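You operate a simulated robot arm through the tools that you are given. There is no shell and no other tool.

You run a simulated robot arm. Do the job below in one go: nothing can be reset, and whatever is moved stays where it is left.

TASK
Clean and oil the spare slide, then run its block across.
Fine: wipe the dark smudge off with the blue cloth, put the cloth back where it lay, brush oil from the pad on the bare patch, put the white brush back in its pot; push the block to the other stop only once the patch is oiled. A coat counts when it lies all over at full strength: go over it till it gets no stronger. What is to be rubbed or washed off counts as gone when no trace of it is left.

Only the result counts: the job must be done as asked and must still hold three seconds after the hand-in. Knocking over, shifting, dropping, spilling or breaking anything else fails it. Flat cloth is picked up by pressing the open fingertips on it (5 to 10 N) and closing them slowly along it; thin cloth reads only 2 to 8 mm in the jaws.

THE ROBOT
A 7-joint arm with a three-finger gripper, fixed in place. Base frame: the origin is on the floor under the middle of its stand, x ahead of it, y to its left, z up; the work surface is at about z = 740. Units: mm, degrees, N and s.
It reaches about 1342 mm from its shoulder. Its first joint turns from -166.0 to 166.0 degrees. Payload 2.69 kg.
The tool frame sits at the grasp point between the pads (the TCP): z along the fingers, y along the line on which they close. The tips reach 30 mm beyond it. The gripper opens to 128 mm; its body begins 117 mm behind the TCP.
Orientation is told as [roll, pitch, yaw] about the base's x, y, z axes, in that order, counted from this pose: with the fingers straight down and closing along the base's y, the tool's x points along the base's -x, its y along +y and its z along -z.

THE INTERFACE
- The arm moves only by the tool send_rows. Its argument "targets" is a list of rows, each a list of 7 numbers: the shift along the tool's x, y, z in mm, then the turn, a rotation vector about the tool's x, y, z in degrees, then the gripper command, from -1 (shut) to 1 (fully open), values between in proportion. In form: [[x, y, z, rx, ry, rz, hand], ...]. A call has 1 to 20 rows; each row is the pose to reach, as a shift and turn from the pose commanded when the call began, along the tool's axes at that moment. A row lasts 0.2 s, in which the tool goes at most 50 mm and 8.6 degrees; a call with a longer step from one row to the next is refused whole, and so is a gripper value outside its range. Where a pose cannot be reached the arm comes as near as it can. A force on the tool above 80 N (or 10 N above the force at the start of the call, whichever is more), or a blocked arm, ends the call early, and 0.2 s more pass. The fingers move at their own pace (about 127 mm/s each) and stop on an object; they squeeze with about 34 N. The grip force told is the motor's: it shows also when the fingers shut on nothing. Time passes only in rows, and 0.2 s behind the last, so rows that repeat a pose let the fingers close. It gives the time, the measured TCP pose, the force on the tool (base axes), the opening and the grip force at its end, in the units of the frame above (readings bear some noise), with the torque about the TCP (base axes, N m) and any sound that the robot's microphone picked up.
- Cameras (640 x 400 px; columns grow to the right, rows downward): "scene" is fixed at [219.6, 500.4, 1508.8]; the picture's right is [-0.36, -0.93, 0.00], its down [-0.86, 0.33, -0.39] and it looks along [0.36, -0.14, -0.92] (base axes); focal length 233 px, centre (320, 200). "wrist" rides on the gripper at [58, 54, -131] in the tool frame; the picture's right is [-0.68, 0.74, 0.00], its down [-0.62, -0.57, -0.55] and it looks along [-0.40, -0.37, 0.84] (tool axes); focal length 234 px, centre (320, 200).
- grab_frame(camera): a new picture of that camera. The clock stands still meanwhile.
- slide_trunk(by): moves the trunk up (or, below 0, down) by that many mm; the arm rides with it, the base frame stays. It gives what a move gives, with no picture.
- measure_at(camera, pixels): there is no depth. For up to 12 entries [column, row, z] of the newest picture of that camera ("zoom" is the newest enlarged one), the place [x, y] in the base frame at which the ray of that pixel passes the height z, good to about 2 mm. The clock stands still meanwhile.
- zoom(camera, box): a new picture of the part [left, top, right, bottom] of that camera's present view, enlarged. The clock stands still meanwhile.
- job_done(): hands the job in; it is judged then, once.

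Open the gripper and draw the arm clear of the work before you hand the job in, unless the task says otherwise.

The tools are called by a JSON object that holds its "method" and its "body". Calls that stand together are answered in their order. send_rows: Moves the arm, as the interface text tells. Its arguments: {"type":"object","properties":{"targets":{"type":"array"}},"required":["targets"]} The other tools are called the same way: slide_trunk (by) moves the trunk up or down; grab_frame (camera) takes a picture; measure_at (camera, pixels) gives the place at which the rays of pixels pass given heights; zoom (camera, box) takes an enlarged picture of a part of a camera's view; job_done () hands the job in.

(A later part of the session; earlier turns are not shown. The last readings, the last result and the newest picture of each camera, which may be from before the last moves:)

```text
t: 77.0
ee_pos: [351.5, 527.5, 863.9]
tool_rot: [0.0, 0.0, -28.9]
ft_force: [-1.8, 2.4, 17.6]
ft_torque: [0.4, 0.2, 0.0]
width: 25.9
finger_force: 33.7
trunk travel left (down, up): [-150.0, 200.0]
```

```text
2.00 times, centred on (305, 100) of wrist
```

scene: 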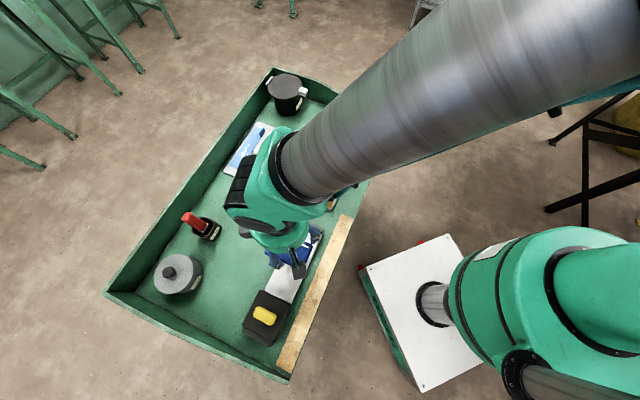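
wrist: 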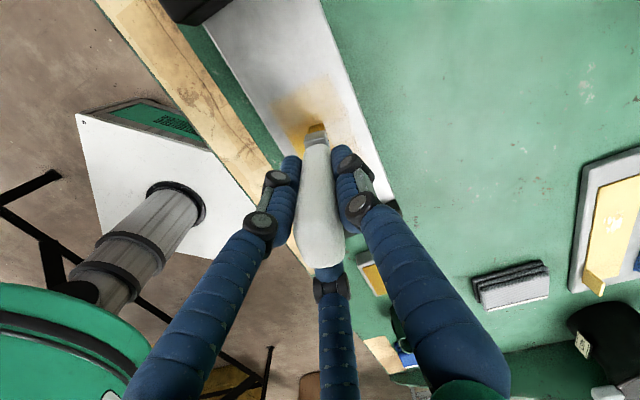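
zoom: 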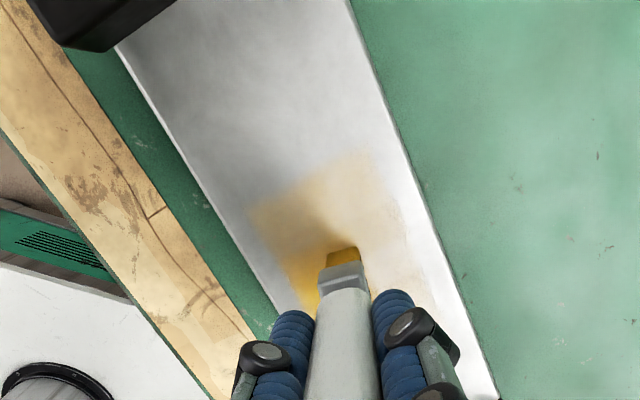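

Oil shows as a yellow tint with a clear patch edge at zoom (250,205)-(365,150). I lift and go back over the pad, from where both cameras can see the plate.

{"method": "send_rows", "body": {"targets": [[0, 0, -20, 0, 0, 0, -0.8], [0, 0, -41, 0, 0, 0, -0.8], [-44.6, -14, -41, 0, 0, 0, -0.8], [-89.3, -28.1, -41, 0, 0, 0, -0.8], [-133.9, -42.1, -41, 0, 0, 0, -0.8], [-178.6, -56.2, -41, 0, 0, 0, -0.8], [-223.2, -70.2, -41, 0, 0, 0, -0.8], [-223.2, -70.2, -41, 0, 0, 0, -0.8]]}}

{"method": "zoom", "body": {"camera": "scene", "box": [255, 215, 335, 295]}}

{"method": "grab_frame", "body": {"camera": "wrist"}}

```text
t: 78.8
ee_pos: [515.4, 353.6, 904.0]
tool_rot: [0.1, 0.0, -29.0]
ft_force: [0.2, 0.2, -0.5]
ft_torque: [0.0, 0.04, 0.03]
width: 26.1
finger_force: 34.2
trunk travel left (down, up): [-150.0, 200.0]
```

```text
5.00 times, centred on (295, 255) of scene
```

zoom: 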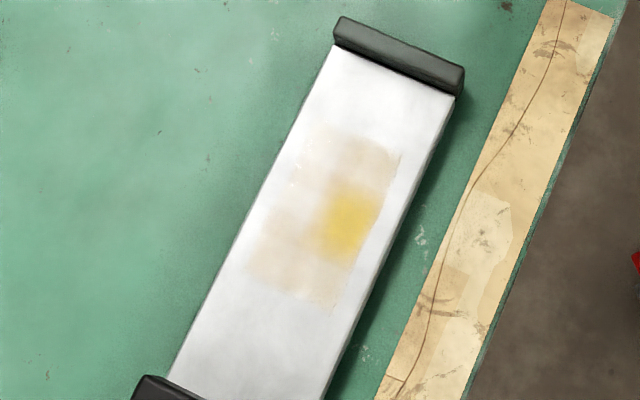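

```text
taken
```

wrist: 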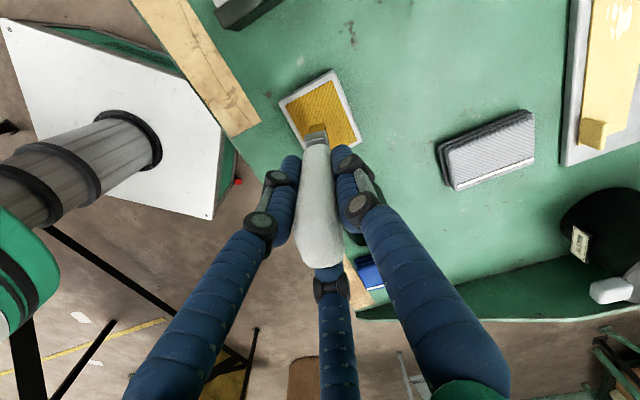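

The patch is now visible: corners about (322,125), (400,155), (335,305), (245,285) in the scene zoom, strongest oil at (350,225). I measure these.

{"method": "measure_at", "body": {"camera": "zoom", "pixels": [[322, 127, 762], [400, 157, 762], [335, 308, 762], [246, 283, 762], [350, 225, 762], [270, 200, 762], [415, 185, 762], [337, 48, 762], [453, 97, 762], [323, 395, 762], [170, 375, 762]]}}

```text
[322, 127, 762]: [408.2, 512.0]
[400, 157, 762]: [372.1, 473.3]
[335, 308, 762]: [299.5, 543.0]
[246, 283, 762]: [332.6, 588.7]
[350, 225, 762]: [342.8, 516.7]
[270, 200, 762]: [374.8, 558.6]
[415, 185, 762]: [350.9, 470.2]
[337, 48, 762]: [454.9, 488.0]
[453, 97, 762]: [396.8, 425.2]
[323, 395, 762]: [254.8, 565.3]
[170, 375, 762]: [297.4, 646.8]
```

The patch spans about 55 mm across and 104 mm along, centred near (352,528). The strongest oil lies 16 mm to one side, so the brush may hang tilted. I look at the brush closely from both cameras.

{"method": "zoom", "body": {"camera": "scene", "box": [300, 155, 350, 215]}}

{"method": "zoom", "body": {"camera": "wrist", "box": [270, 60, 370, 270]}}

{"method": "zoom", "body": {"camera": "wrist", "box": [280, 100, 360, 160]}}

```text
6.67 times, centred on (325, 185) of scene
```

zoom: 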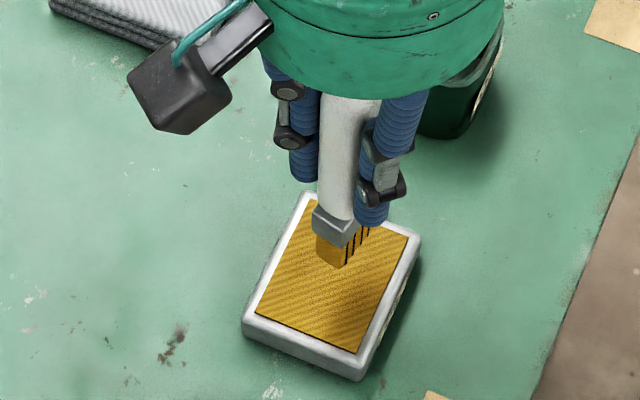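

```text
1.90 times, centred on (320, 165) of wrist
```

zoom: 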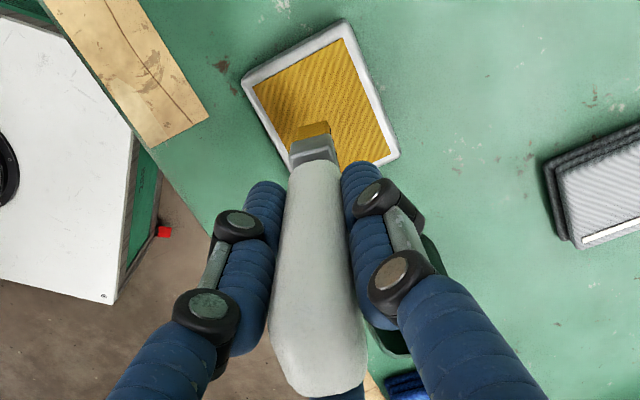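

```text
6.67 times, centred on (320, 130) of wrist
```

zoom: 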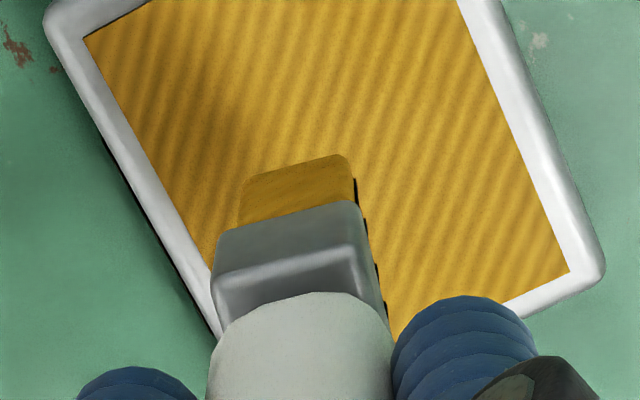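

The tip hangs about under the TCP, so only one long edge seems to bear. First I reload the brush: down onto the pad with light pressure and a small rub.

{"method": "send_rows", "body": {"targets": [[0, 0, 20, 0, 0, 0, -0.8], [0, 0, 34, 0, 0, 0, -0.8], [0, 0, 38, 0, 0, 0, -0.8], [0, 0, 40, 0, 0, 0, -0.8], [0, 0, 40.5, 0, 0, 0, -0.8], [8, 0, 40.5, 0, 0, 0, -0.8], [0, 6, 40.5, 0, 0, 0, -0.8], [-8, 0, 40.5, 0, 0, 0, -0.8], [0, -6, 40.5, 0, 0, 0, -0.8], [0, 0, 40.5, 0, 0, 0, -0.8]]}}

```text
t: 81.0
ee_pos: [513.2, 359.4, 864.1]
tool_rot: [0.0, 0.1, -28.9]
ft_force: [-0.5, -0.6, 0.2]
ft_torque: [0.01, 0.01, -0.01]
width: 26.0
finger_force: 34.1
trunk travel left (down, up): [-150.0, 200.0]
```

No contact force at the end; I lower another 1.5 mm and rub again.

{"method": "send_rows", "body": {"targets": [[0, 0, 0.7, 0, 0, 0, -0.8], [0, 0, 1.4, 0, 0, 0, -0.8], [0, 0, 1.4, 0, 0, 0, -0.8]]}}

```text
t: 81.8
ee_pos: [513.2, 358.2, 863.8]
tool_rot: [0.1, 0.0, -28.9]
ft_force: [-4.0, 1.6, 15.2]
ft_torque: [0.23, 0.46, 0.01]
width: 26.0
finger_force: 33.8
trunk travel left (down, up): [-150.0, 200.0]
```

15 N on the pad now. I rub a little more, then lift to z = 905.

{"method": "send_rows", "body": {"targets": [[7, 0, 0, 0, 0, 0, -0.8], [0, 6, 0, 0, 0, 0, -0.8], [-7, 0, 0, 0, 0, 0, -0.8], [0, -6, 0, 0, 0, 0, -0.8], [0, 0, 0, 0, 0, 0, -0.8], [0, 0, -20, 0, 0, 0, -0.8], [0, 0, -42, 0, 0, 0, -0.8], [0, 0, -42, 0, 0, 0, -0.8]]}}

{"method": "zoom", "body": {"camera": "scene", "box": [300, 155, 350, 215]}}

{"method": "zoom", "body": {"camera": "scene", "box": [265, 225, 325, 285]}}

```text
t: 83.6
ee_pos: [513.1, 357.6, 905.1]
tool_rot: [0.0, 0.0, -29.0]
ft_force: [-0.2, 0.0, -0.8]
ft_torque: [0.03, -0.05, 0.0]
width: 25.7
finger_force: 33.9
trunk travel left (down, up): [-150.0, 200.0]
```

```text
6.67 times, centred on (325, 185) of scene
```

zoom: 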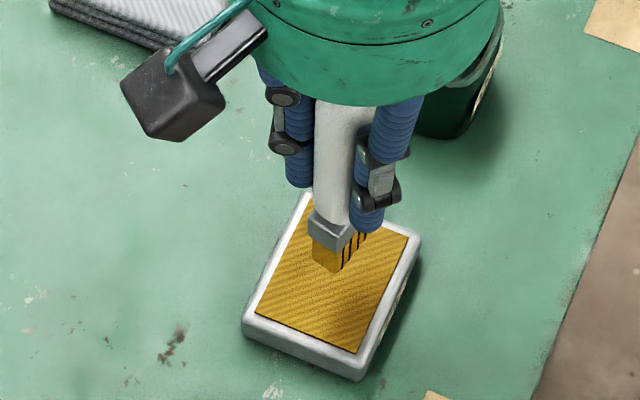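

```text
6.67 times, centred on (295, 255) of scene
```

zoom: 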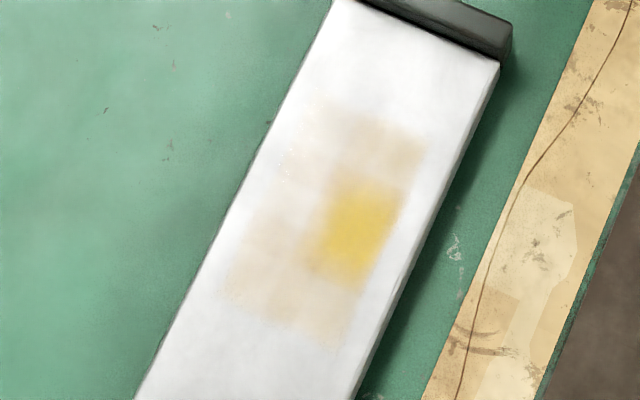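

The oil marks look blocky, strongest where the brush rested. I will stroke slowly in two lanes. I carry the loaded brush to the start of the lane at the near-robot side, far-stop end, and lower to light contact.

{"method": "send_rows", "body": {"targets": [[37.9, 9.6, 0, 0, 0, 0, -0.8], [75.8, 19.1, 0, 0, 0, 0, -0.8], [113.6, 28.7, 0, 0, 0, 0, -0.8], [151.5, 38.2, 0, 0, 0, 0, -0.8], [189.4, 47.8, 0, 0, 0, 0, -0.8], [189.4, 47.8, 25, 0, 0, 0, -0.8], [189.4, 47.8, 36, 0, 0, 0, -0.8], [189.4, 47.8, 40, 0, 0, 0, -0.8], [189.4, 47.8, 41.5, 0, 0, 0, -0.8], [189.4, 47.8, 41.5, 0, 0, 0, -0.8]]}}

```text
t: 85.8
ee_pos: [371.0, 491.8, 864.1]
tool_rot: [0.0, 0.0, -29.0]
ft_force: [-1.1, -1.6, 4.5]
ft_torque: [0.06, 0.14, 0.05]
width: 26.0
finger_force: 34.2
trunk travel left (down, up): [-150.0, 200.0]
```

Light contact, 4.5 N. I press 0.6 mm more and stroke slowly along the first lane.

{"method": "send_rows", "body": {"targets": [[0, 0, 0.6, 0, 0, 0, -0.8], [0, 0, 0.6, 0, 0, 0, -0.8], [5.8, 1.7, 0.6, 0, 0, 0, -0.8], [11.5, 3.4, 0.6, 0, 0, 0, -0.8], [17.3, 5.1, 0.6, 0, 0, 0, -0.8], [23, 6.8, 0.6, 0, 0, 0, -0.8], [28.8, 8.5, 0.6, 0, 0, 0, -0.8], [34.5, 10.2, 0.6, 0, 0, 0, -0.8], [40.3, 11.9, 0.6, 0, 0, 0, -0.8], [46, 13.6, 0.6, 0, 0, 0, -0.8], [51.8, 15.3, 0.6, 0, 0, 0, -0.8], [57.5, 17, 0.6, 0, 0, 0, -0.8], [63.3, 18.7, 0.6, 0, 0, 0, -0.8], [69, 20.4, 0.6, 0, 0, 0, -0.8], [74.8, 22.2, 0.6, 0, 0, 0, -0.8], [80.6, 23.9, 0.6, 0, 0, 0, -0.8], [80.6, 23.9, 0.6, 0, 0, 0, -0.8]]}}

{"method": "grab_frame", "body": {"camera": "wrist"}}

{"method": "zoom", "body": {"camera": "wrist", "box": [220, 40, 380, 190]}}

```text
t: 89.4
ee_pos: [311.5, 551.1, 863.8]
tool_rot: [0.2, 0.1, -28.9]
ft_force: [2.3, -2.3, 18.2]
ft_torque: [0.05, -0.16, -0.03]
width: 26.1
finger_force: 33.4
trunk travel left (down, up): [-150.0, 200.0]
```

```text
taken
```

wrist: 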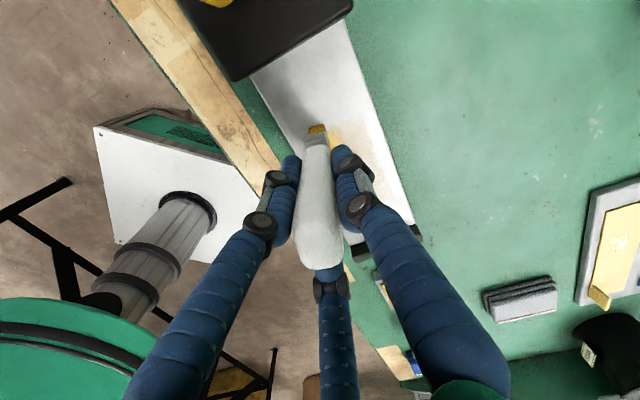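

```text
2.67 times, centred on (300, 115) of wrist
```

zoom: 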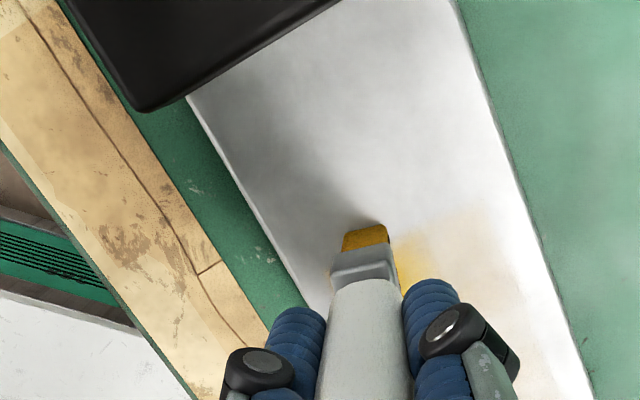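

Pressed at up to 18 N. I stroke back along the same lane and then shift 14 mm across.

{"method": "send_rows", "body": {"targets": [[-5.8, -1.7, -0.3, 0, 0, 0, -0.8], [-11.5, -3.4, -0.3, 0, 0, 0, -0.8], [-17.3, -5.1, -0.3, 0, 0, 0, -0.8], [-23, -6.8, -0.3, 0, 0, 0, -0.8], [-28.8, -8.5, -0.3, 0, 0, 0, -0.8], [-34.5, -10.2, -0.3, 0, 0, 0, -0.8], [-40.3, -11.9, -0.3, 0, 0, 0, -0.8], [-46, -13.6, -0.3, 0, 0, 0, -0.8], [-51.8, -15.3, -0.3, 0, 0, 0, -0.8], [-57.5, -17, -0.3, 0, 0, 0, -0.8], [-63.3, -18.7, -0.3, 0, 0, 0, -0.8], [-69, -20.4, -0.3, 0, 0, 0, -0.8], [-74.8, -22.2, -0.3, 0, 0, 0, -0.8], [-80.6, -23.9, -0.3, 0, 0, 0, -0.8], [-82.5, -17.2, -0.3, 0, 0, 0, -0.8], [-84.5, -10.5, -0.3, 0, 0, 0, -0.8], [-84.5, -10.5, -0.3, 0, 0, 0, -0.8]]}}

```text
t: 93.0
ee_pos: [380.3, 500.2, 861.9]
tool_rot: [0.0, 0.0, -28.8]
ft_force: [-2.4, -2.4, 10.8]
ft_torque: [-0.14, 0.28, 0.02]
width: 26.1
finger_force: 33.8
trunk travel left (down, up): [-150.0, 200.0]
```

10.8 N. Now the middle lane down, then another 14 mm across.

{"method": "send_rows", "body": {"targets": [[5.8, 1.7, 0, 0, 0, 0, -0.8], [11.5, 3.4, 0, 0, 0, 0, -0.8], [17.3, 5.1, 0, 0, 0, 0, -0.8], [23, 6.8, 0, 0, 0, 0, -0.8], [28.8, 8.5, 0, 0, 0, 0, -0.8], [34.5, 10.2, 0, 0, 0, 0, -0.8], [40.3, 11.9, 0, 0, 0, 0, -0.8], [46, 13.6, 0, 0, 0, 0, -0.8], [51.8, 15.3, 0, 0, 0, 0, -0.8], [57.5, 17, 0, 0, 0, 0, -0.8], [63.3, 18.7, 0, 0, 0, 0, -0.8], [69, 20.4, 0, 0, 0, 0, -0.8], [74.8, 22.2, 0, 0, 0, 0, -0.8], [80.6, 23.9, 0, 0, 0, 0, -0.8], [78.6, 30.6, 0, 0, 0, 0, -0.8], [76.6, 37.3, 0, 0, 0, 0, -0.8], [76.6, 37.3, 0, 0, 0, 0, -0.8]]}}

```text
t: 96.6
ee_pos: [334.2, 570.8, 862.4]
tool_rot: [0.0, 0.0, -28.9]
ft_force: [-0.2, 0.4, 0.2]
ft_torque: [-0.01, 0.06, 0.02]
width: 26.1
finger_force: 34.2
trunk travel left (down, up): [-150.0, 200.0]
```

Contact has faded (0.2 N). I lower 1 mm and stroke the third lane back toward the far stop.

{"method": "send_rows", "body": {"targets": [[0, 0, 0.6, 0, 0, 0, -0.8], [0, 0, 1, 0, 0, 0, -0.8], [-5.8, -1.7, 1, 0, 0, 0, -0.8], [-11.5, -3.4, 1, 0, 0, 0, -0.8], [-17.3, -5.1, 1, 0, 0, 0, -0.8], [-23, -6.8, 1, 0, 0, 0, -0.8], [-28.8, -8.5, 1, 0, 0, 0, -0.8], [-34.5, -10.2, 1, 0, 0, 0, -0.8], [-40.3, -11.9, 1, 0, 0, 0, -0.8], [-46, -13.6, 1, 0, 0, 0, -0.8], [-51.8, -15.3, 1, 0, 0, 0, -0.8], [-57.5, -17, 1, 0, 0, 0, -0.8], [-63.3, -18.7, 1, 0, 0, 0, -0.8], [-69, -20.4, 1, 0, 0, 0, -0.8], [-74.8, -22.2, 1, 0, 0, 0, -0.8], [-80.6, -23.9, 1, 0, 0, 0, -0.8], [-80.6, -23.9, 1, 0, 0, 0, -0.8]]}}

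{"method": "grab_frame", "body": {"camera": "wrist"}}

```text
t: 100.2
ee_pos: [390.0, 510.9, 863.0]
tool_rot: [0.1, 0.0, -28.9]
ft_force: [-1.9, 3.9, 15.4]
ft_torque: [0.41, 0.2, -0.02]
width: 25.6
finger_force: 34.2
trunk travel left (down, up): [-150.0, 200.0]
```

```text
taken
```

wrist: 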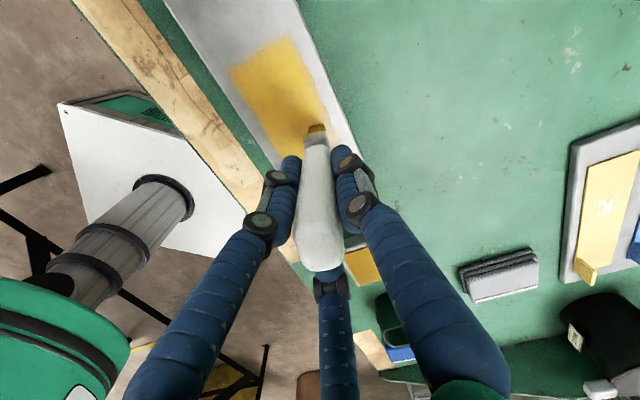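

The patch is now broadly yellow. I zoom in on it before going on.

{"method": "zoom", "body": {"camera": "wrist", "box": [200, 10, 360, 160]}}

```text
2.67 times, centred on (280, 85) of wrist
```

zoom: 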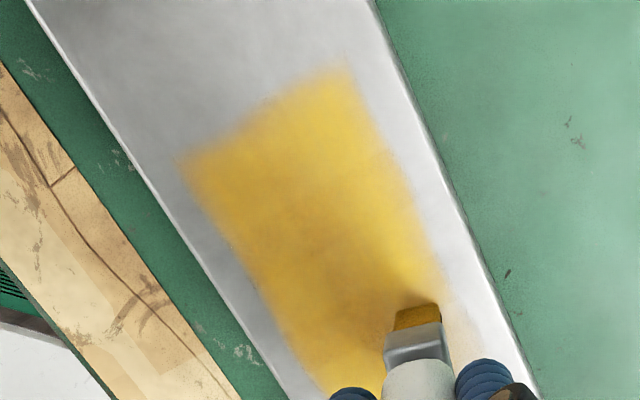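

The coat builds well; the far-stop end and the right edge are paler. I extend the stroke to the patch's end and run a lane along its far edge.

{"method": "send_rows", "body": {"targets": [[-5, -1.4, 0, 0, 0, 0, -0.8], [-9.6, -2.8, 0, 0, 0, 0, -0.8], [-11.3, 2.9, 0, 0, 0, 0, -0.8], [-5.5, 4.6, 0, 0, 0, 0, -0.8], [0.4, 6.4, 0, 0, 0, 0, -0.8], [6.3, 8.1, 0, 0, 0, 0, -0.8], [12.1, 9.8, 0, 0, 0, 0, -0.8], [18, 11.6, 0, 0, 0, 0, -0.8], [23.8, 13.3, 0, 0, 0, 0, -0.8], [29.7, 15, 0, 0, 0, 0, -0.8], [35.5, 16.7, 0, 0, 0, 0, -0.8], [41.4, 18.5, 0, 0, 0, 0, -0.8], [47.2, 20.2, 0, 0, 0, 0, -0.8], [53.1, 21.9, 0, 0, 0, 0, -0.8], [58.9, 23.7, 0, 0, 0, 0, -0.8], [64.8, 25.4, 0, 0, 0, 0, -0.8], [70.6, 27.1, 0, 0, 0, 0, -0.8], [76.5, 28.8, 0, 0, 0, 0, -0.8], [82.3, 30.6, 0, 0, 0, 0, -0.8], [82.3, 30.6, 0, 0, 0, 0, -0.8]]}}

```text
t: 104.4
ee_pos: [332.7, 577.7, 860.8]
tool_rot: [0.0, 0.0, -28.9]
ft_force: [1.2, -0.3, 9.3]
ft_torque: [0.02, -0.01, 0.01]
width: 26.0
finger_force: 34.2
trunk travel left (down, up): [-150.0, 200.0]
```

Still 9 N. I lift and return above the oil pad, to look at the patch from the scene camera and reload.

{"method": "send_rows", "body": {"targets": [[0, 0, -20, 0, 0, 0, -0.8], [0, 0, -42, 0, 0, 0, -0.8], [-37.7, -15.1, -42, 0, 0, 0, -0.8], [-75.5, -30.1, -42, 0, 0, 0, -0.8], [-113.2, -45.2, -42, 0, 0, 0, -0.8], [-150.9, -60.2, -42, 0, 0, 0, -0.8], [-188.6, -75.3, -42, 0, 0, 0, -0.8], [-226.4, -90.3, -42, 0, 0, 0, -0.8], [-264.1, -105.4, -42, 0, 0, 0, -0.8], [-264.1, -105.4, -42, 0, 0, 0, -0.8]]}}

{"method": "zoom", "body": {"camera": "scene", "box": [265, 225, 325, 285]}}

{"method": "zoom", "body": {"camera": "scene", "box": [300, 155, 350, 215]}}

```text
t: 106.6
ee_pos: [513.3, 357.4, 901.6]
tool_rot: [0.1, 0.0, -28.9]
ft_force: [-0.2, -0.8, -1.9]
ft_torque: [0.03, 0.03, 0.0]
width: 26.0
finger_force: 33.7
trunk travel left (down, up): [-150.0, 200.0]
```

```text
6.67 times, centred on (295, 255) of scene
```

zoom: 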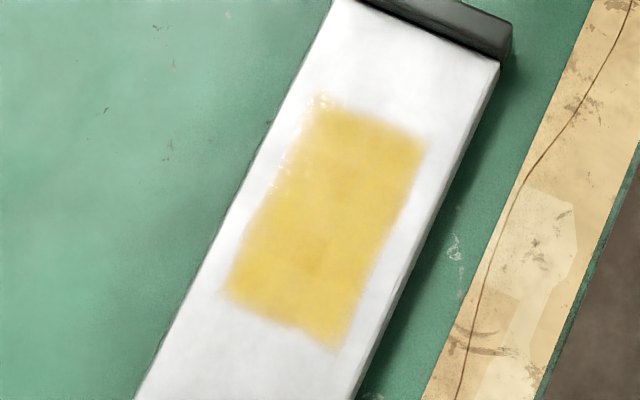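

```text
6.67 times, centred on (325, 185) of scene
```

zoom: 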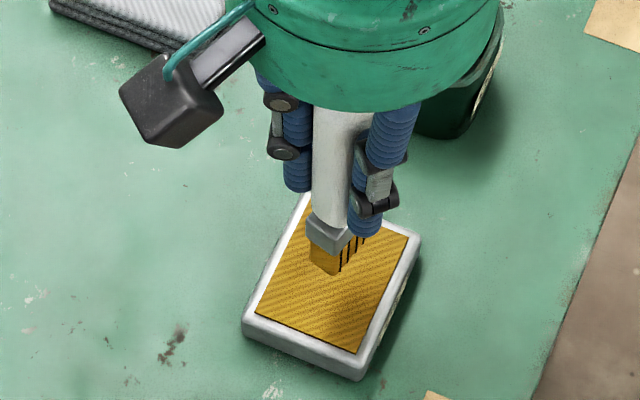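

The coat covers the whole patch now, fairly even. I reload for a second round so that it reaches full strength: down onto the pad again.

{"method": "send_rows", "body": {"targets": [[0, 0, 20, 0, 0, 0, -0.8], [0, 0, 36, 0, 0, 0, -0.8], [0, 0, 40, 0, 0, 0, -0.8], [0, 0, 41.5, 0, 0, 0, -0.8], [0, 0, 42.5, 0, 0, 0, -0.8], [0, 0, 42.5, 0, 0, 0, -0.8]]}}

```text
t: 108.0
ee_pos: [512.5, 358.8, 861.2]
tool_rot: [0.1, -0.2, -29.2]
ft_force: [-2.3, -0.7, 17.7]
ft_torque: [0.16, 0.36, 0.05]
width: 26.0
finger_force: 34.2
trunk travel left (down, up): [-150.0, 200.0]
```

17.7 N on the pad. I rub a little, lift, and travel to the start of the near-side lane.

{"method": "send_rows", "body": {"targets": [[7, 0, 0, 0, 0, 0, -0.8], [0, 6, 0, 0, 0, 0, -0.8], [-7, 0, 0, 0, 0, 0, -0.8], [0, -6, 0, 0, 0, 0, -0.8], [0, 0, 0, 0, 0, 0, -0.8], [0, 0, -20, 0, 0, 0, -0.8], [0, 0, -42, 0, 0, 0, -0.8], [36.3, 8.6, -42, 0, 0, 0, -0.8], [72.6, 17.2, -42, 0, 0, 0, -0.8], [108.9, 25.7, -42, 0, 0, 0, -0.8], [145.2, 34.3, -42, 0, 0, 0, -0.8], [181.4, 42.9, -42, 0, 0, 0, -0.8], [181.4, 42.9, -20, 0, 0, 0, -0.8], [181.4, 42.9, -5, 0, 0, 0, -0.8], [181.4, 42.9, 0, 0, 0, 0, -0.8], [181.4, 42.9, 0, 0, 0, 0, -0.8]]}}

```text
t: 111.4
ee_pos: [376.7, 482.9, 861.2]
tool_rot: [0.0, 0.0, -29.0]
ft_force: [-2.1, -1.1, 8.0]
ft_torque: [0.0, 0.22, 0.01]
width: 26.0
finger_force: 34.0
trunk travel left (down, up): [-150.0, 200.0]
```

8 N at the lane's start. I stroke the first lane of the second round slowly, then shift 12 mm across.

{"method": "send_rows", "body": {"targets": [[5.9, 1.7, 0.3, 0, 0, 0, -0.8], [11.7, 3.5, 0.3, 0, 0, 0, -0.8], [17.6, 5.2, 0.3, 0, 0, 0, -0.8], [23.4, 6.9, 0.3, 0, 0, 0, -0.8], [29.3, 8.7, 0.3, 0, 0, 0, -0.8], [35.1, 10.4, 0.3, 0, 0, 0, -0.8], [41, 12.1, 0.3, 0, 0, 0, -0.8], [46.8, 13.9, 0.3, 0, 0, 0, -0.8], [52.7, 15.6, 0.3, 0, 0, 0, -0.8], [58.5, 17.3, 0.3, 0, 0, 0, -0.8], [64.4, 19.1, 0.3, 0, 0, 0, -0.8], [70.2, 20.8, 0.3, 0, 0, 0, -0.8], [76.1, 22.5, 0.3, 0, 0, 0, -0.8], [81.9, 24.3, 0.3, 0, 0, 0, -0.8], [87.8, 26, 0.3, 0, 0, 0, -0.8], [93.6, 27.7, 0.3, 0, 0, 0, -0.8], [91.9, 33.5, 0.3, 0, 0, 0, -0.8], [90.2, 39.2, 0.3, 0, 0, 0, -0.8]]}}

```text
t: 115.2
ee_pos: [315.0, 560.0, 861.9]
tool_rot: [0.0, 0.0, -28.9]
ft_force: [0.4, 0.1, 2.5]
ft_torque: [0.02, 0.06, 0.0]
width: 25.9
finger_force: 34.0
trunk travel left (down, up): [-150.0, 200.0]
```

Pressure dropped to 2.5 N; I lower 0.7 mm and stroke back at the next lane, then shift 12 mm again.

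{"method": "send_rows", "body": {"targets": [[0, 0, 0.7, 0, 0, 0, -0.8], [-5.9, -1.7, 0.7, 0, 0, 0, -0.8], [-11.7, -3.5, 0.7, 0, 0, 0, -0.8], [-17.6, -5.2, 0.7, 0, 0, 0, -0.8], [-23.4, -6.9, 0.7, 0, 0, 0, -0.8], [-29.3, -8.7, 0.7, 0, 0, 0, -0.8], [-35.1, -10.4, 0.7, 0, 0, 0, -0.8], [-41, -12.1, 0.7, 0, 0, 0, -0.8], [-46.8, -13.9, 0.7, 0, 0, 0, -0.8], [-52.7, -15.6, 0.7, 0, 0, 0, -0.8], [-58.5, -17.3, 0.7, 0, 0, 0, -0.8], [-64.4, -19.1, 0.7, 0, 0, 0, -0.8], [-70.2, -20.8, 0.7, 0, 0, 0, -0.8], [-76.1, -22.5, 0.7, 0, 0, 0, -0.8], [-81.9, -24.3, 0.7, 0, 0, 0, -0.8], [-87.8, -26, 0.7, 0, 0, 0, -0.8], [-93.6, -27.7, 0.7, 0, 0, 0, -0.8], [-95.3, -22, 0.7, 0, 0, 0, -0.8], [-97, -16.2, 0.7, 0, 0, 0, -0.8]]}}

```text
t: 119.2
ee_pos: [391.6, 499.0, 860.9]
tool_rot: [-0.1, 0.0, -29.1]
ft_force: [-5.3, -5.0, 22.9]
ft_torque: [-0.31, 0.42, 0.06]
width: 26.1
finger_force: 33.8
trunk travel left (down, up): [-150.0, 200.0]
```

23 N; I ease by 0.5 mm and stroke the third lane, then shift to the last.

{"method": "send_rows", "body": {"targets": [[5.9, 1.7, -0.5, 0, 0, 0, -0.8], [11.7, 3.5, -0.5, 0, 0, 0, -0.8], [17.6, 5.2, -0.5, 0, 0, 0, -0.8], [23.4, 6.9, -0.5, 0, 0, 0, -0.8], [29.3, 8.7, -0.5, 0, 0, 0, -0.8], [35.1, 10.4, -0.5, 0, 0, 0, -0.8], [41, 12.1, -0.5, 0, 0, 0, -0.8], [46.8, 13.9, -0.5, 0, 0, 0, -0.8], [52.7, 15.6, -0.5, 0, 0, 0, -0.8], [58.5, 17.3, -0.3, 0, 0, 0, -0.8], [64.4, 19.1, -0.3, 0, 0, 0, -0.8], [70.2, 20.8, -0.3, 0, 0, 0, -0.8], [76.1, 22.5, -0.2, 0, 0, 0, -0.8], [81.9, 24.3, -0.2, 0, 0, 0, -0.8], [87.8, 26, -0.2, 0, 0, 0, -0.8], [93.6, 27.7, -0.1, 0, 0, 0, -0.8], [91.9, 33.5, 0, 0, 0, 0, -0.8], [90.2, 39.2, 0, 0, 0, 0, -0.8]]}}

```text
t: 123.0
ee_pos: [331.4, 577.0, 860.9]
tool_rot: [0.0, 0.0, -28.8]
ft_force: [-0.8, -1.6, 8.4]
ft_torque: [0.0, 0.24, 0.05]
width: 25.9
finger_force: 33.4
trunk travel left (down, up): [-150.0, 200.0]
```

8 N. Now the last lane along the far edge, back toward the far stop.

{"method": "send_rows", "body": {"targets": [[0, 0, 0.3, 0, 0, 0, -0.8], [-5.9, -1.7, 0.3, 0, 0, 0, -0.8], [-11.7, -3.5, 0.3, 0, 0, 0, -0.8], [-17.6, -5.2, 0.3, 0, 0, 0, -0.8], [-23.4, -6.9, 0.3, 0, 0, 0, -0.8], [-29.3, -8.7, 0.3, 0, 0, 0, -0.8], [-35.1, -10.4, 0.3, 0, 0, 0, -0.8], [-41, -12.1, 0.3, 0, 0, 0, -0.8], [-46.8, -13.9, 0.3, 0, 0, 0, -0.8], [-52.7, -15.6, 0.3, 0, 0, 0, -0.8], [-58.5, -17.3, 0.3, 0, 0, 0, -0.8], [-64.4, -19.1, 0.3, 0, 0, 0, -0.8], [-70.2, -20.8, 0.3, 0, 0, 0, -0.8], [-76.1, -22.5, 0.3, 0, 0, 0, -0.8], [-81.9, -24.3, 0.3, 0, 0, 0, -0.8], [-87.8, -26, 0.3, 0, 0, 0, -0.8], [-93.6, -27.7, 0.3, 0, 0, 0, -0.8], [-98, -29, 0.3, 0, 0, 0, -0.8], [-98, -29, 0.3, 0, 0, 0, -0.8]]}}

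{"method": "zoom", "body": {"camera": "wrist", "box": [200, 10, 360, 160]}}

```text
t: 127.0
ee_pos: [403.5, 505.0, 860.0]
tool_rot: [0.0, 0.0, -28.9]
ft_force: [-1.2, 2.3, 11.3]
ft_torque: [0.24, 0.18, -0.02]
width: 26.4
finger_force: 34.3
trunk travel left (down, up): [-150.0, 200.0]
```

```text
2.67 times, centred on (280, 85) of wrist
```

zoom: 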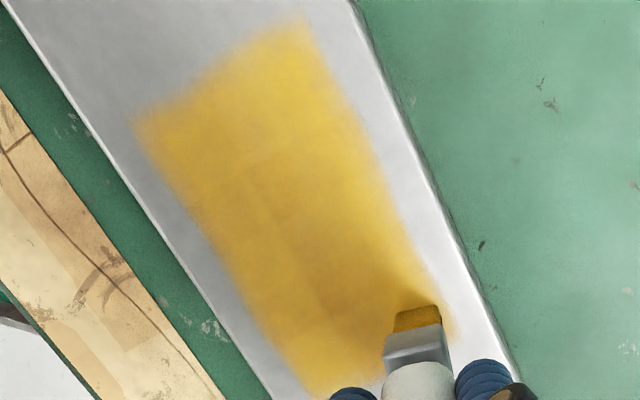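

The patch looks evenly gold. I lift and go back above the pad to compare in the scene view.

{"method": "send_rows", "body": {"targets": [[0, 0, -20, 0, 0, 0, -0.8], [0, 0, -44, 0, 0, 0, -0.8], [-33.4, -15.2, -44, 0, 0, 0, -0.8], [-66.8, -30.4, -44, 0, 0, 0, -0.8], [-100.1, -45.6, -44, 0, 0, 0, -0.8], [-133.5, -60.8, -44, 0, 0, 0, -0.8], [-166.9, -76, -44, 0, 0, 0, -0.8], [-166.9, -76, -44, 0, 0, 0, -0.8]]}}

{"method": "zoom", "body": {"camera": "scene", "box": [265, 225, 325, 285]}}

{"method": "zoom", "body": {"camera": "scene", "box": [300, 155, 350, 215]}}

```text
t: 128.8
ee_pos: [514.2, 355.6, 902.4]
tool_rot: [0.0, 0.0, -29.0]
ft_force: [0.8, 0.2, -0.8]
ft_torque: [0.01, 0.03, 0.03]
width: 26.0
finger_force: 33.5
trunk travel left (down, up): [-150.0, 200.0]
```

```text
6.67 times, centred on (295, 255) of scene
```

zoom: 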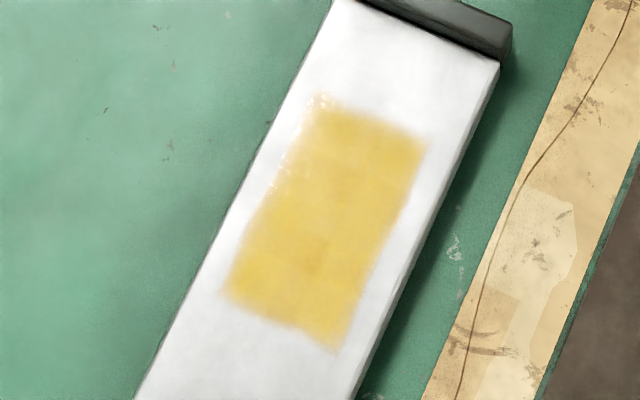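

```text
6.67 times, centred on (325, 185) of scene
```

zoom: 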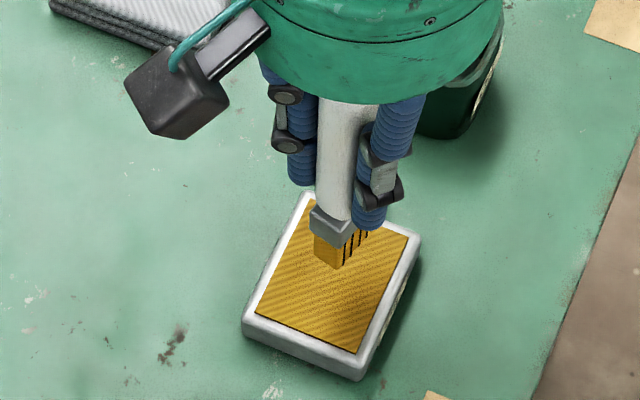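

The picture is nearly the same as before the second round, so the coat is close to its limit. For certainty about edges and ends I reload once more and go over everything again.

{"method": "send_rows", "body": {"targets": [[0, 0, 20, 0, 0, 0, -0.8], [0, 0, 36, 0, 0, 0, -0.8], [0, 0, 41, 0, 0, 0, -0.8], [0, 0, 42.5, 0, 0, 0, -0.8], [0, 0, 43.5, 0, 0, 0, -0.8], [7, 0, 43.5, 0, 0, 0, -0.8], [0, 6, 43.5, 0, 0, 0, -0.8], [-7, 0, 43.5, 0, 0, 0, -0.8], [0, -6, 43.5, 0, 0, 0, -0.8], [0, 0, 43.5, 0, 0, 0, -0.8]]}}

```text
t: 131.0
ee_pos: [512.6, 357.3, 861.1]
tool_rot: [0.0, 0.0, -28.9]
ft_force: [-0.8, -0.5, -0.2]
ft_torque: [0.04, 0.0, -0.02]
width: 26.1
finger_force: 33.6
trunk travel left (down, up): [-150.0, 200.0]
```

No contact at the end; I lower 1.3 mm and rub again.

{"method": "send_rows", "body": {"targets": [[0, 0, 0.7, 0, 0, 0, -0.8], [0, 0, 1.3, 0, 0, 0, -0.8], [6, 0, 1.3, 0, 0, 0, -0.8], [0, 6, 1.3, 0, 0, 0, -0.8], [-6, 0, 1.3, 0, 0, 0, -0.8], [0, -6, 1.3, 0, 0, 0, -0.8], [0, 0, 1.3, 0, 0, 0, -0.8], [0, 0, 1.3, 0, 0, 0, -0.8]]}}

```text
t: 132.8
ee_pos: [511.6, 357.7, 860.3]
tool_rot: [-0.1, 0.0, -28.8]
ft_force: [-2.0, -3.3, 14.9]
ft_torque: [-0.09, 0.24, 0.04]
width: 26.0
finger_force: 33.8
trunk travel left (down, up): [-150.0, 200.0]
```

15 N on the pad. I lift and travel to the near-side corner of the patch, a bit beyond its far-stop end.

{"method": "send_rows", "body": {"targets": [[0, 0, -20, 0, 0, 0, -0.8], [0, 0, -42, 0, 0, 0, -0.8], [35.2, 7.3, -42, 0, 0, 0, -0.8], [70.4, 14.6, -42, 0, 0, 0, -0.8], [105.7, 22, -42, 0, 0, 0, -0.8], [140.9, 29.3, -42, 0, 0, 0, -0.8], [176.1, 36.6, -42, 0, 0, 0, -0.8], [176.1, 36.6, -20, 0, 0, 0, -0.8], [176.1, 36.6, -5, 0, 0, 0, -0.8], [176.1, 36.6, -1, 0, 0, 0, -0.8], [176.1, 36.6, 0, 0, 0, 0, -0.8], [176.1, 36.6, 0, 0, 0, 0, -0.8]]}}

```text
t: 135.4
ee_pos: [377.2, 474.6, 861.0]
tool_rot: [0.0, -0.1, -29.0]
ft_force: [-0.3, 0.4, -0.5]
ft_torque: [-0.01, 0.02, -0.01]
width: 26.1
finger_force: 33.6
trunk travel left (down, up): [-150.0, 200.0]
```

No contact yet; I lower 1.2 mm and run two lanes back and forth, 11 mm apart.

{"method": "send_rows", "body": {"targets": [[0, 0, 1.2, 0, 0, 0, -0.8], [11.7, 3.5, 1.2, 0, 0, 0, -0.8], [23.4, 6.9, 1.2, 0, 0, 0, -0.8], [35.1, 10.4, 1.2, 0, 0, 0, -0.8], [46.8, 13.9, 1.2, 0, 0, 0, -0.8], [58.5, 17.4, 1.2, 0, 0, 0, -0.8], [70.2, 20.8, 1.2, 0, 0, 0, -0.8], [81.9, 24.3, 1.2, 0, 0, 0, -0.8], [93.6, 27.8, 1.2, 0, 0, 0, -0.8], [105.3, 31.2, 1.2, 0, 0, 0, -0.8], [102.2, 41.7, 1.2, 0, 0, 0, -0.8], [90.5, 38.2, 1.2, 0, 0, 0, -0.8], [78.8, 34.8, 1.2, 0, 0, 0, -0.8], [67.1, 31.3, 1.2, 0, 0, 0, -0.8], [55.4, 27.8, 1.2, 0, 0, 0, -0.8], [43.7, 24.4, 1.2, 0, 0, 0, -0.8], [32, 20.9, 1.2, 0, 0, 0, -0.8], [20.3, 17.4, 1.2, 0, 0, 0, -0.8], [8.6, 13.9, 1.2, 0, 0, 0, -0.8], [-3.1, 10.5, 1.2, 0, 0, 0, -0.8]]}}

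```text
t: 139.6
ee_pos: [384.7, 482.4, 857.6]
tool_rot: [0.1, 0.0, -29.0]
ft_force: [0.7, 0.1, 18.0]
ft_torque: [0.29, 0.14, 0.0]
width: 25.9
finger_force: 34.3
trunk travel left (down, up): [-150.0, 200.0]
```

18 N. Two more lanes, starting 11 mm farther across.

{"method": "send_rows", "body": {"targets": [[-3.1, 10.5, -0.2, 0, 0, 0, -0.8], [8.6, 14, -0.2, 0, 0, 0, -0.8], [20.3, 17.4, -0.2, 0, 0, 0, -0.8], [32, 20.9, -0.2, 0, 0, 0, -0.8], [43.7, 24.4, -0.2, 0, 0, 0, -0.8], [55.4, 27.9, -0.2, 0, 0, 0, -0.8], [67.1, 31.3, -0.2, 0, 0, 0, -0.8], [78.8, 34.8, -0.2, 0, 0, 0, -0.8], [90.5, 38.3, -0.2, 0, 0, 0, -0.8], [102.2, 41.7, -0.2, 0, 0, 0, -0.8], [99.1, 52.2, -0.2, 0, 0, 0, -0.8], [87.4, 48.7, -0.2, 0, 0, 0, -0.8], [75.7, 45.3, -0.2, 0, 0, 0, -0.8], [64, 41.8, -0.2, 0, 0, 0, -0.8], [52.3, 38.3, -0.2, 0, 0, 0, -0.8], [40.6, 34.9, -0.2, 0, 0, 0, -0.8], [28.9, 31.4, -0.2, 0, 0, 0, -0.8], [17.2, 27.9, -0.2, 0, 0, 0, -0.8], [5.5, 24.4, -0.2, 0, 0, 0, -0.8], [-6.2, 21, -0.2, 0, 0, 0, -0.8]]}}

```text
t: 143.8
ee_pos: [400.6, 497.3, 857.6]
tool_rot: [0.0, 0.0, -28.9]
ft_force: [1.5, -1.1, 4.1]
ft_torque: [-0.03, -0.08, -0.04]
width: 26.1
finger_force: 34.4
trunk travel left (down, up): [-150.0, 200.0]
```

4 N left; I lower 0.6 mm and run the far-edge lane down and back.

{"method": "send_rows", "body": {"targets": [[-3.1, 10.5, 0.6, 0, 0, 0, -0.8], [8.6, 14, 0.6, 0, 0, 0, -0.8], [20.3, 17.4, 0.6, 0, 0, 0, -0.8], [32, 20.9, 0.6, 0, 0, 0, -0.8], [43.7, 24.4, 0.6, 0, 0, 0, -0.8], [55.4, 27.9, 0.6, 0, 0, 0, -0.8], [67.1, 31.3, 0.6, 0, 0, 0, -0.8], [78.8, 34.8, 0.6, 0, 0, 0, -0.8], [90.5, 38.3, 0.6, 0, 0, 0, -0.8], [102.2, 41.7, 0.6, 0, 0, 0, -0.8], [103, 38.8, 0.6, 0, 0, 0, -0.8], [91.3, 35.4, 0.8, 0, 0, 0, -0.8], [79.6, 31.9, 0.8, 0, 0, 0, -0.8], [67.9, 28.4, 0.8, 0, 0, 0, -0.8], [56.2, 25, 0.8, 0, 0, 0, -0.8], [44.5, 21.5, 0.8, 0, 0, 0, -0.8], [32.8, 18, 0.8, 0, 0, 0, -0.8], [21.1, 14.5, 0.8, 0, 0, 0, -0.8], [9.4, 11.1, 0.8, 0, 0, 0, -0.8], [-2.3, 7.6, 0.8, 0, 0, 0, -0.8]]}}

{"method": "zoom", "body": {"camera": "wrist", "box": [200, 10, 360, 160]}}

```text
t: 148.0
ee_pos: [405.8, 503.4, 858.2]
tool_rot: [0.0, 0.1, -28.9]
ft_force: [-0.7, 0.2, 10.9]
ft_torque: [0.13, 0.02, 0.03]
width: 26.0
finger_force: 34.0
trunk travel left (down, up): [-150.0, 200.0]
```

```text
2.67 times, centred on (280, 85) of wrist
```

zoom: 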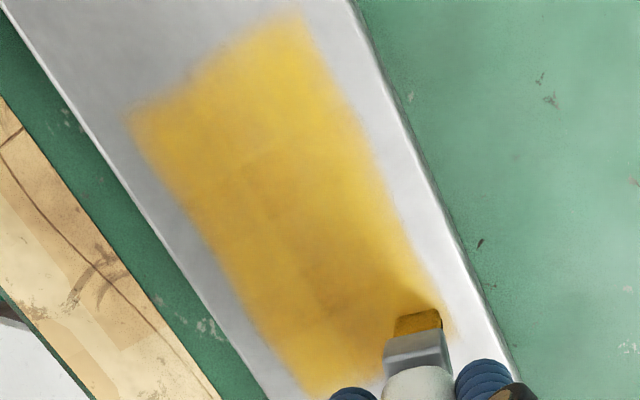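

The coat looks the same as after the last round: saturated all over. I lift the brush high and carry it to above its pot, turning it 15 degrees square to the pot.

{"method": "send_rows", "body": {"targets": [[0, 0, -30, 0, 0, 0, -0.8], [0, 0, -65, 0, 0, 0, -0.8], [0, 0, -97, 0, 0, 0, -0.8], [-37.6, -13.8, -97, 0, 0, -2, -0.8], [-75.2, -27.6, -97, 0, 0, -4, -0.8], [-112.7, -41.3, -97, 0, 0, -6, -0.8], [-150.3, -55.1, -97, 0, 0, -8, -0.8], [-187.9, -68.9, -97, 0, 0, -10, -0.8], [-225.5, -82.7, -97, 0, 0, -12, -0.8], [-263, -96.4, -97, 0, 0, -14, -0.8], [-300.6, -110.2, -97, 0, 0, -15, -0.8], [-300.6, -110.2, -97, 0, 0, -15, -0.8], [-300.6, -110.2, -97, 0, 0, -15, -0.8]]}}

{"method": "grab_frame", "body": {"camera": "wrist"}}

{"method": "zoom", "body": {"camera": "scene", "box": [265, 225, 325, 285]}}

{"method": "zoom", "body": {"camera": "scene", "box": [315, 105, 375, 175]}}

```text
t: 150.8
ee_pos: [616.2, 261.5, 955.3]
tool_rot: [0.0, 0.0, -13.9]
ft_force: [-0.8, 1.0, -1.5]
ft_torque: [-0.01, 0.01, -0.01]
width: 26.0
finger_force: 33.7
trunk travel left (down, up): [-150.0, 200.0]
```

```text
taken
```

wrist: 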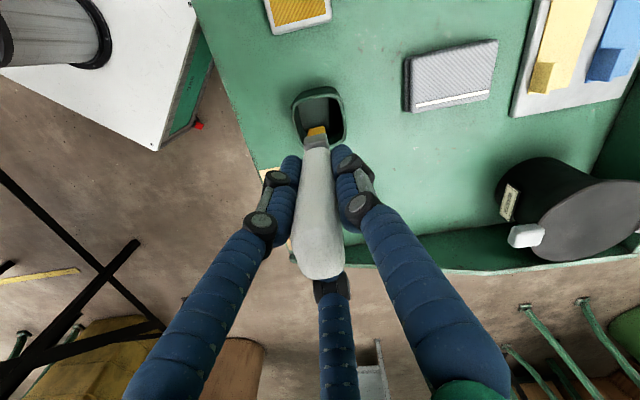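

```text
6.67 times, centred on (295, 255) of scene
```

zoom: 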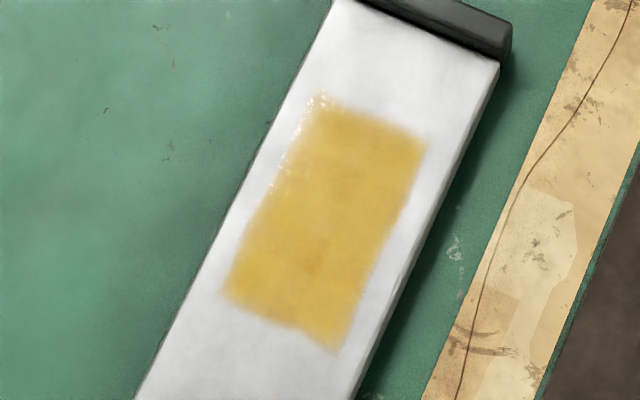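

```text
5.71 times, centred on (345, 140) of scene
```

zoom: 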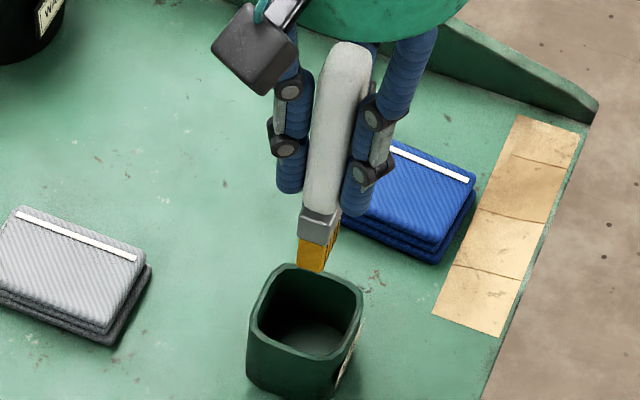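

Before storing the brush I want a like-for-like comparison of the coat's strength, so I go back to the same pose above the pad used for the earlier pictures.

{"method": "send_rows", "body": {"targets": [[30.7, 17.1, 0, 0, 0, 4, -0.8], [61.4, 34.2, 0, 0, 0, 8, -0.8], [92, 51.2, 15, 0, 0, 12, -0.8], [122.7, 68.3, 35, 0, 0, 15, -0.8], [122.7, 68.3, 50.4, 0, 0, 15, -0.8], [122.7, 68.3, 50.4, 0, 0, 15, -0.8], [122.7, 68.3, 50.4, 0, 0, 15, -0.8]]}}

{"method": "zoom", "body": {"camera": "scene", "box": [265, 225, 325, 285]}}

```text
t: 152.4
ee_pos: [514.5, 356.9, 903.9]
tool_rot: [0.0, 0.0, -29.0]
ft_force: [0.0, -0.4, -0.1]
ft_torque: [0.01, 0.04, -0.01]
width: 25.9
finger_force: 34.0
trunk travel left (down, up): [-150.0, 200.0]
```

```text
6.67 times, centred on (295, 255) of scene
```

zoom: 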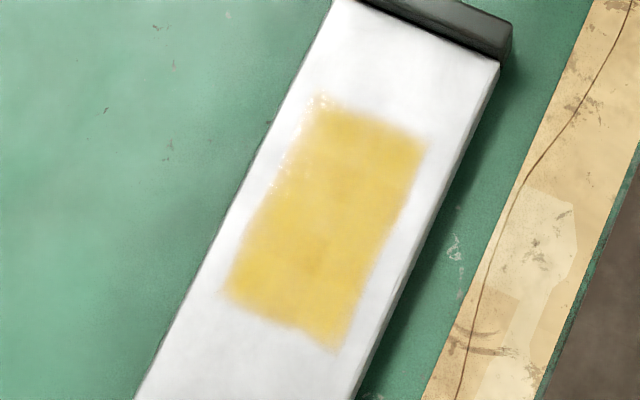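

The coat looks identical to the picture after the second round from this same pose, so it has reached full strength. I carry the brush back above its pot.

{"method": "send_rows", "body": {"targets": [[0, 0, -30, 0, 0, 0, -0.8], [0, 0, -50.4, 0, 0, -3, -0.8], [-34, -8.6, -50.4, 0, 0, -6, -0.8], [-68.1, -17.2, -50.4, 0, 0, -9, -0.8], [-102.2, -25.7, -50.4, 0, 0, -12, -0.8], [-136.2, -34.3, -50.4, 0, 0, -15, -0.8], [-136.2, -34.3, -50.4, 0, 0, -15, -0.8], [-136.2, -34.3, -50.4, 0, 0, -15, -0.8]]}}

{"method": "zoom", "body": {"camera": "wrist", "box": [265, 70, 375, 180]}}

{"method": "measure_at", "body": {"camera": "zoom", "pixels": [[320, 200, 795], [320, 200, 858]]}}

```text
t: 154.2
ee_pos: [613.4, 259.6, 952.7]
tool_rot: [0.0, 0.0, -14.0]
ft_force: [0.9, 0.4, 0.2]
ft_torque: [0.01, 0.01, -0.04]
width: 26.0
finger_force: 34.0
trunk travel left (down, up): [-150.0, 200.0]
```

```text
3.64 times, centred on (320, 125) of wrist
```

zoom: 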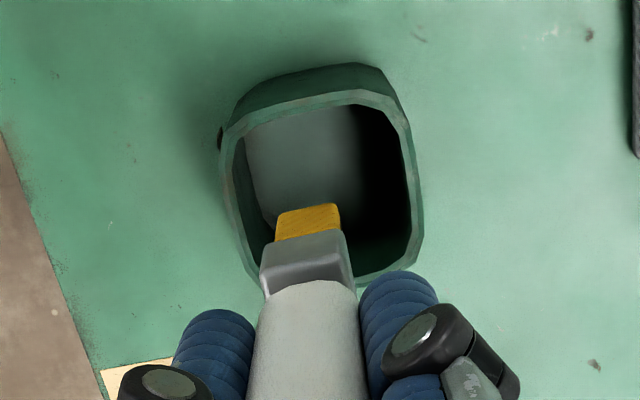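

```text
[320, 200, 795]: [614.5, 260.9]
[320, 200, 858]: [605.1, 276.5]
```

The tip centre comes out near (615,262), matching the pot's centre (616,261). I lower it into the pot slowly, first to just inside the rim.

{"method": "send_rows", "body": {"targets": [[0, 0, 20, 0, 0, 0, -0.8], [0, 0, 40, 0, 0, 0, -0.8], [0, 0, 55, 0, 0, 0, -0.8], [0, 0, 70, 0, 0, 0, -0.8], [0, 0, 70, 0, 0, 0, -0.8]]}}

{"method": "zoom", "body": {"camera": "wrist", "box": [265, 70, 375, 180]}}

{"method": "zoom", "body": {"camera": "scene", "box": [315, 115, 375, 185]}}

```text
t: 155.4
ee_pos: [616.0, 261.3, 882.4]
tool_rot: [0.0, 0.0, -14.0]
ft_force: [0.3, 0.6, -1.5]
ft_torque: [0.02, 0.01, 0.0]
width: 26.0
finger_force: 34.0
trunk travel left (down, up): [-150.0, 200.0]
```

```text
3.64 times, centred on (320, 125) of wrist
```

zoom: 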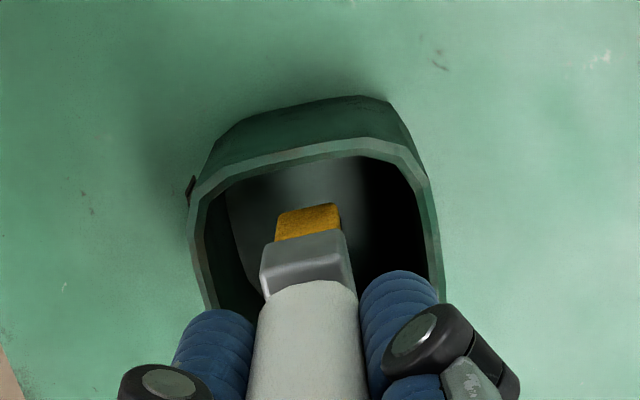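

```text
5.71 times, centred on (345, 150) of scene
```

zoom: 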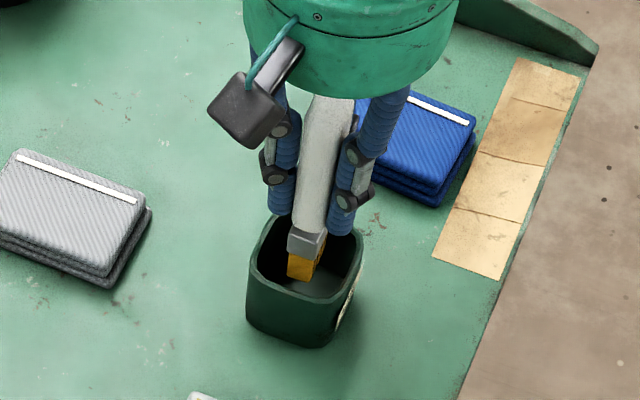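

The bristles are inside the rim with room on all sides. I lower further to near the pot's floor.

{"method": "send_rows", "body": {"targets": [[0, 0, 12, 0, 0, 0, -0.8], [0, 0, 24, 0, 0, 0, -0.8], [0, 0, 33, 0, 0, 0, -0.8], [0, 0, 36, 0, 0, 0, -0.8], [0, 0, 36, 0, 0, 0, -0.8]]}}

```text
t: 156.6
ee_pos: [616.6, 261.7, 848.0]
tool_rot: [0.0, 0.1, -13.9]
ft_force: [-0.4, 0.0, -1.3]
ft_torque: [-0.01, 0.04, -0.01]
width: 26.1
finger_force: 34.2
trunk travel left (down, up): [-150.0, 200.0]
```

{"method": "send_rows", "body": {"targets": [[0, 0, 1.5, 0, 0, 0, -0.8], [0, 0, 3, 0, 0, 0, -0.8], [0, 0, 4, 0, 0, 0, -0.8], [0, 0, 5, 0, 0, 0, -0.8]]}}

```text
t: 157.6
ee_pos: [615.9, 261.8, 844.6]
tool_rot: [0.0, -0.1, -14.0]
ft_force: [-0.1, 0.1, -1.7]
ft_torque: [-0.01, -0.01, -0.02]
width: 26.2
finger_force: 33.5
trunk travel left (down, up): [-150.0, 200.0]
```

No contact yet at z = 844. I continue in 1 mm steps.

{"method": "send_rows", "body": {"targets": [[0, 0, 1, 0, 0, 0, -0.8], [0, 0, 2, 0, 0, 0, -0.8], [0, 0, 2, 0, 0, 0, -0.8]]}}

```text
t: 158.4
ee_pos: [617.1, 260.2, 840.8]
tool_rot: [0.0, 0.0, -14.1]
ft_force: [0.1, 0.8, -0.3]
ft_torque: [0.03, -0.01, 0.01]
width: 26.0
finger_force: 33.4
trunk travel left (down, up): [-150.0, 200.0]
```

{"method": "send_rows", "body": {"targets": [[0, 0, 0.7, 0, 0, 0, -0.8], [0, 0, 1.4, 0, 0, 0, -0.8], [0, 0, 1.4, 0, 0, 0, -0.8]]}}

{"method": "zoom", "body": {"camera": "scene", "box": [315, 115, 375, 185]}}

```text
t: 159.2
ee_pos: [616.4, 261.2, 840.2]
tool_rot: [0.0, 0.0, -14.0]
ft_force: [0.0, 0.4, -0.1]
ft_torque: [0.04, -0.05, -0.04]
width: 26.0
finger_force: 34.0
trunk travel left (down, up): [-150.0, 200.0]
```

```text
5.71 times, centred on (345, 150) of scene
```

zoom: 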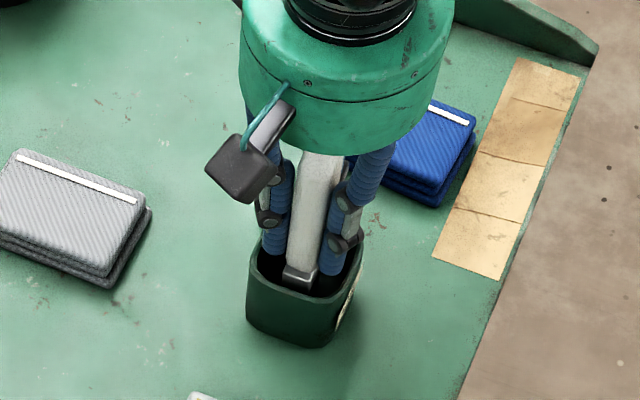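

Nearly at the pot's floor. Another 1.5 mm down.

{"method": "send_rows", "body": {"targets": [[0, 0, 0.8, 0, 0, 0, -0.8], [0, 0, 1.5, 0, 0, 0, -0.8], [0, 0, 1.5, 0, 0, 0, -0.8]]}}

```text
t: 160.0
ee_pos: [616.1, 261.1, 839.2]
tool_rot: [0.1, -0.1, -14.0]
ft_force: [-1.5, -1.9, 16.1]
ft_torque: [0.0, 0.34, 0.03]
width: 26.2
finger_force: 33.9
trunk travel left (down, up): [-150.0, 200.0]
```

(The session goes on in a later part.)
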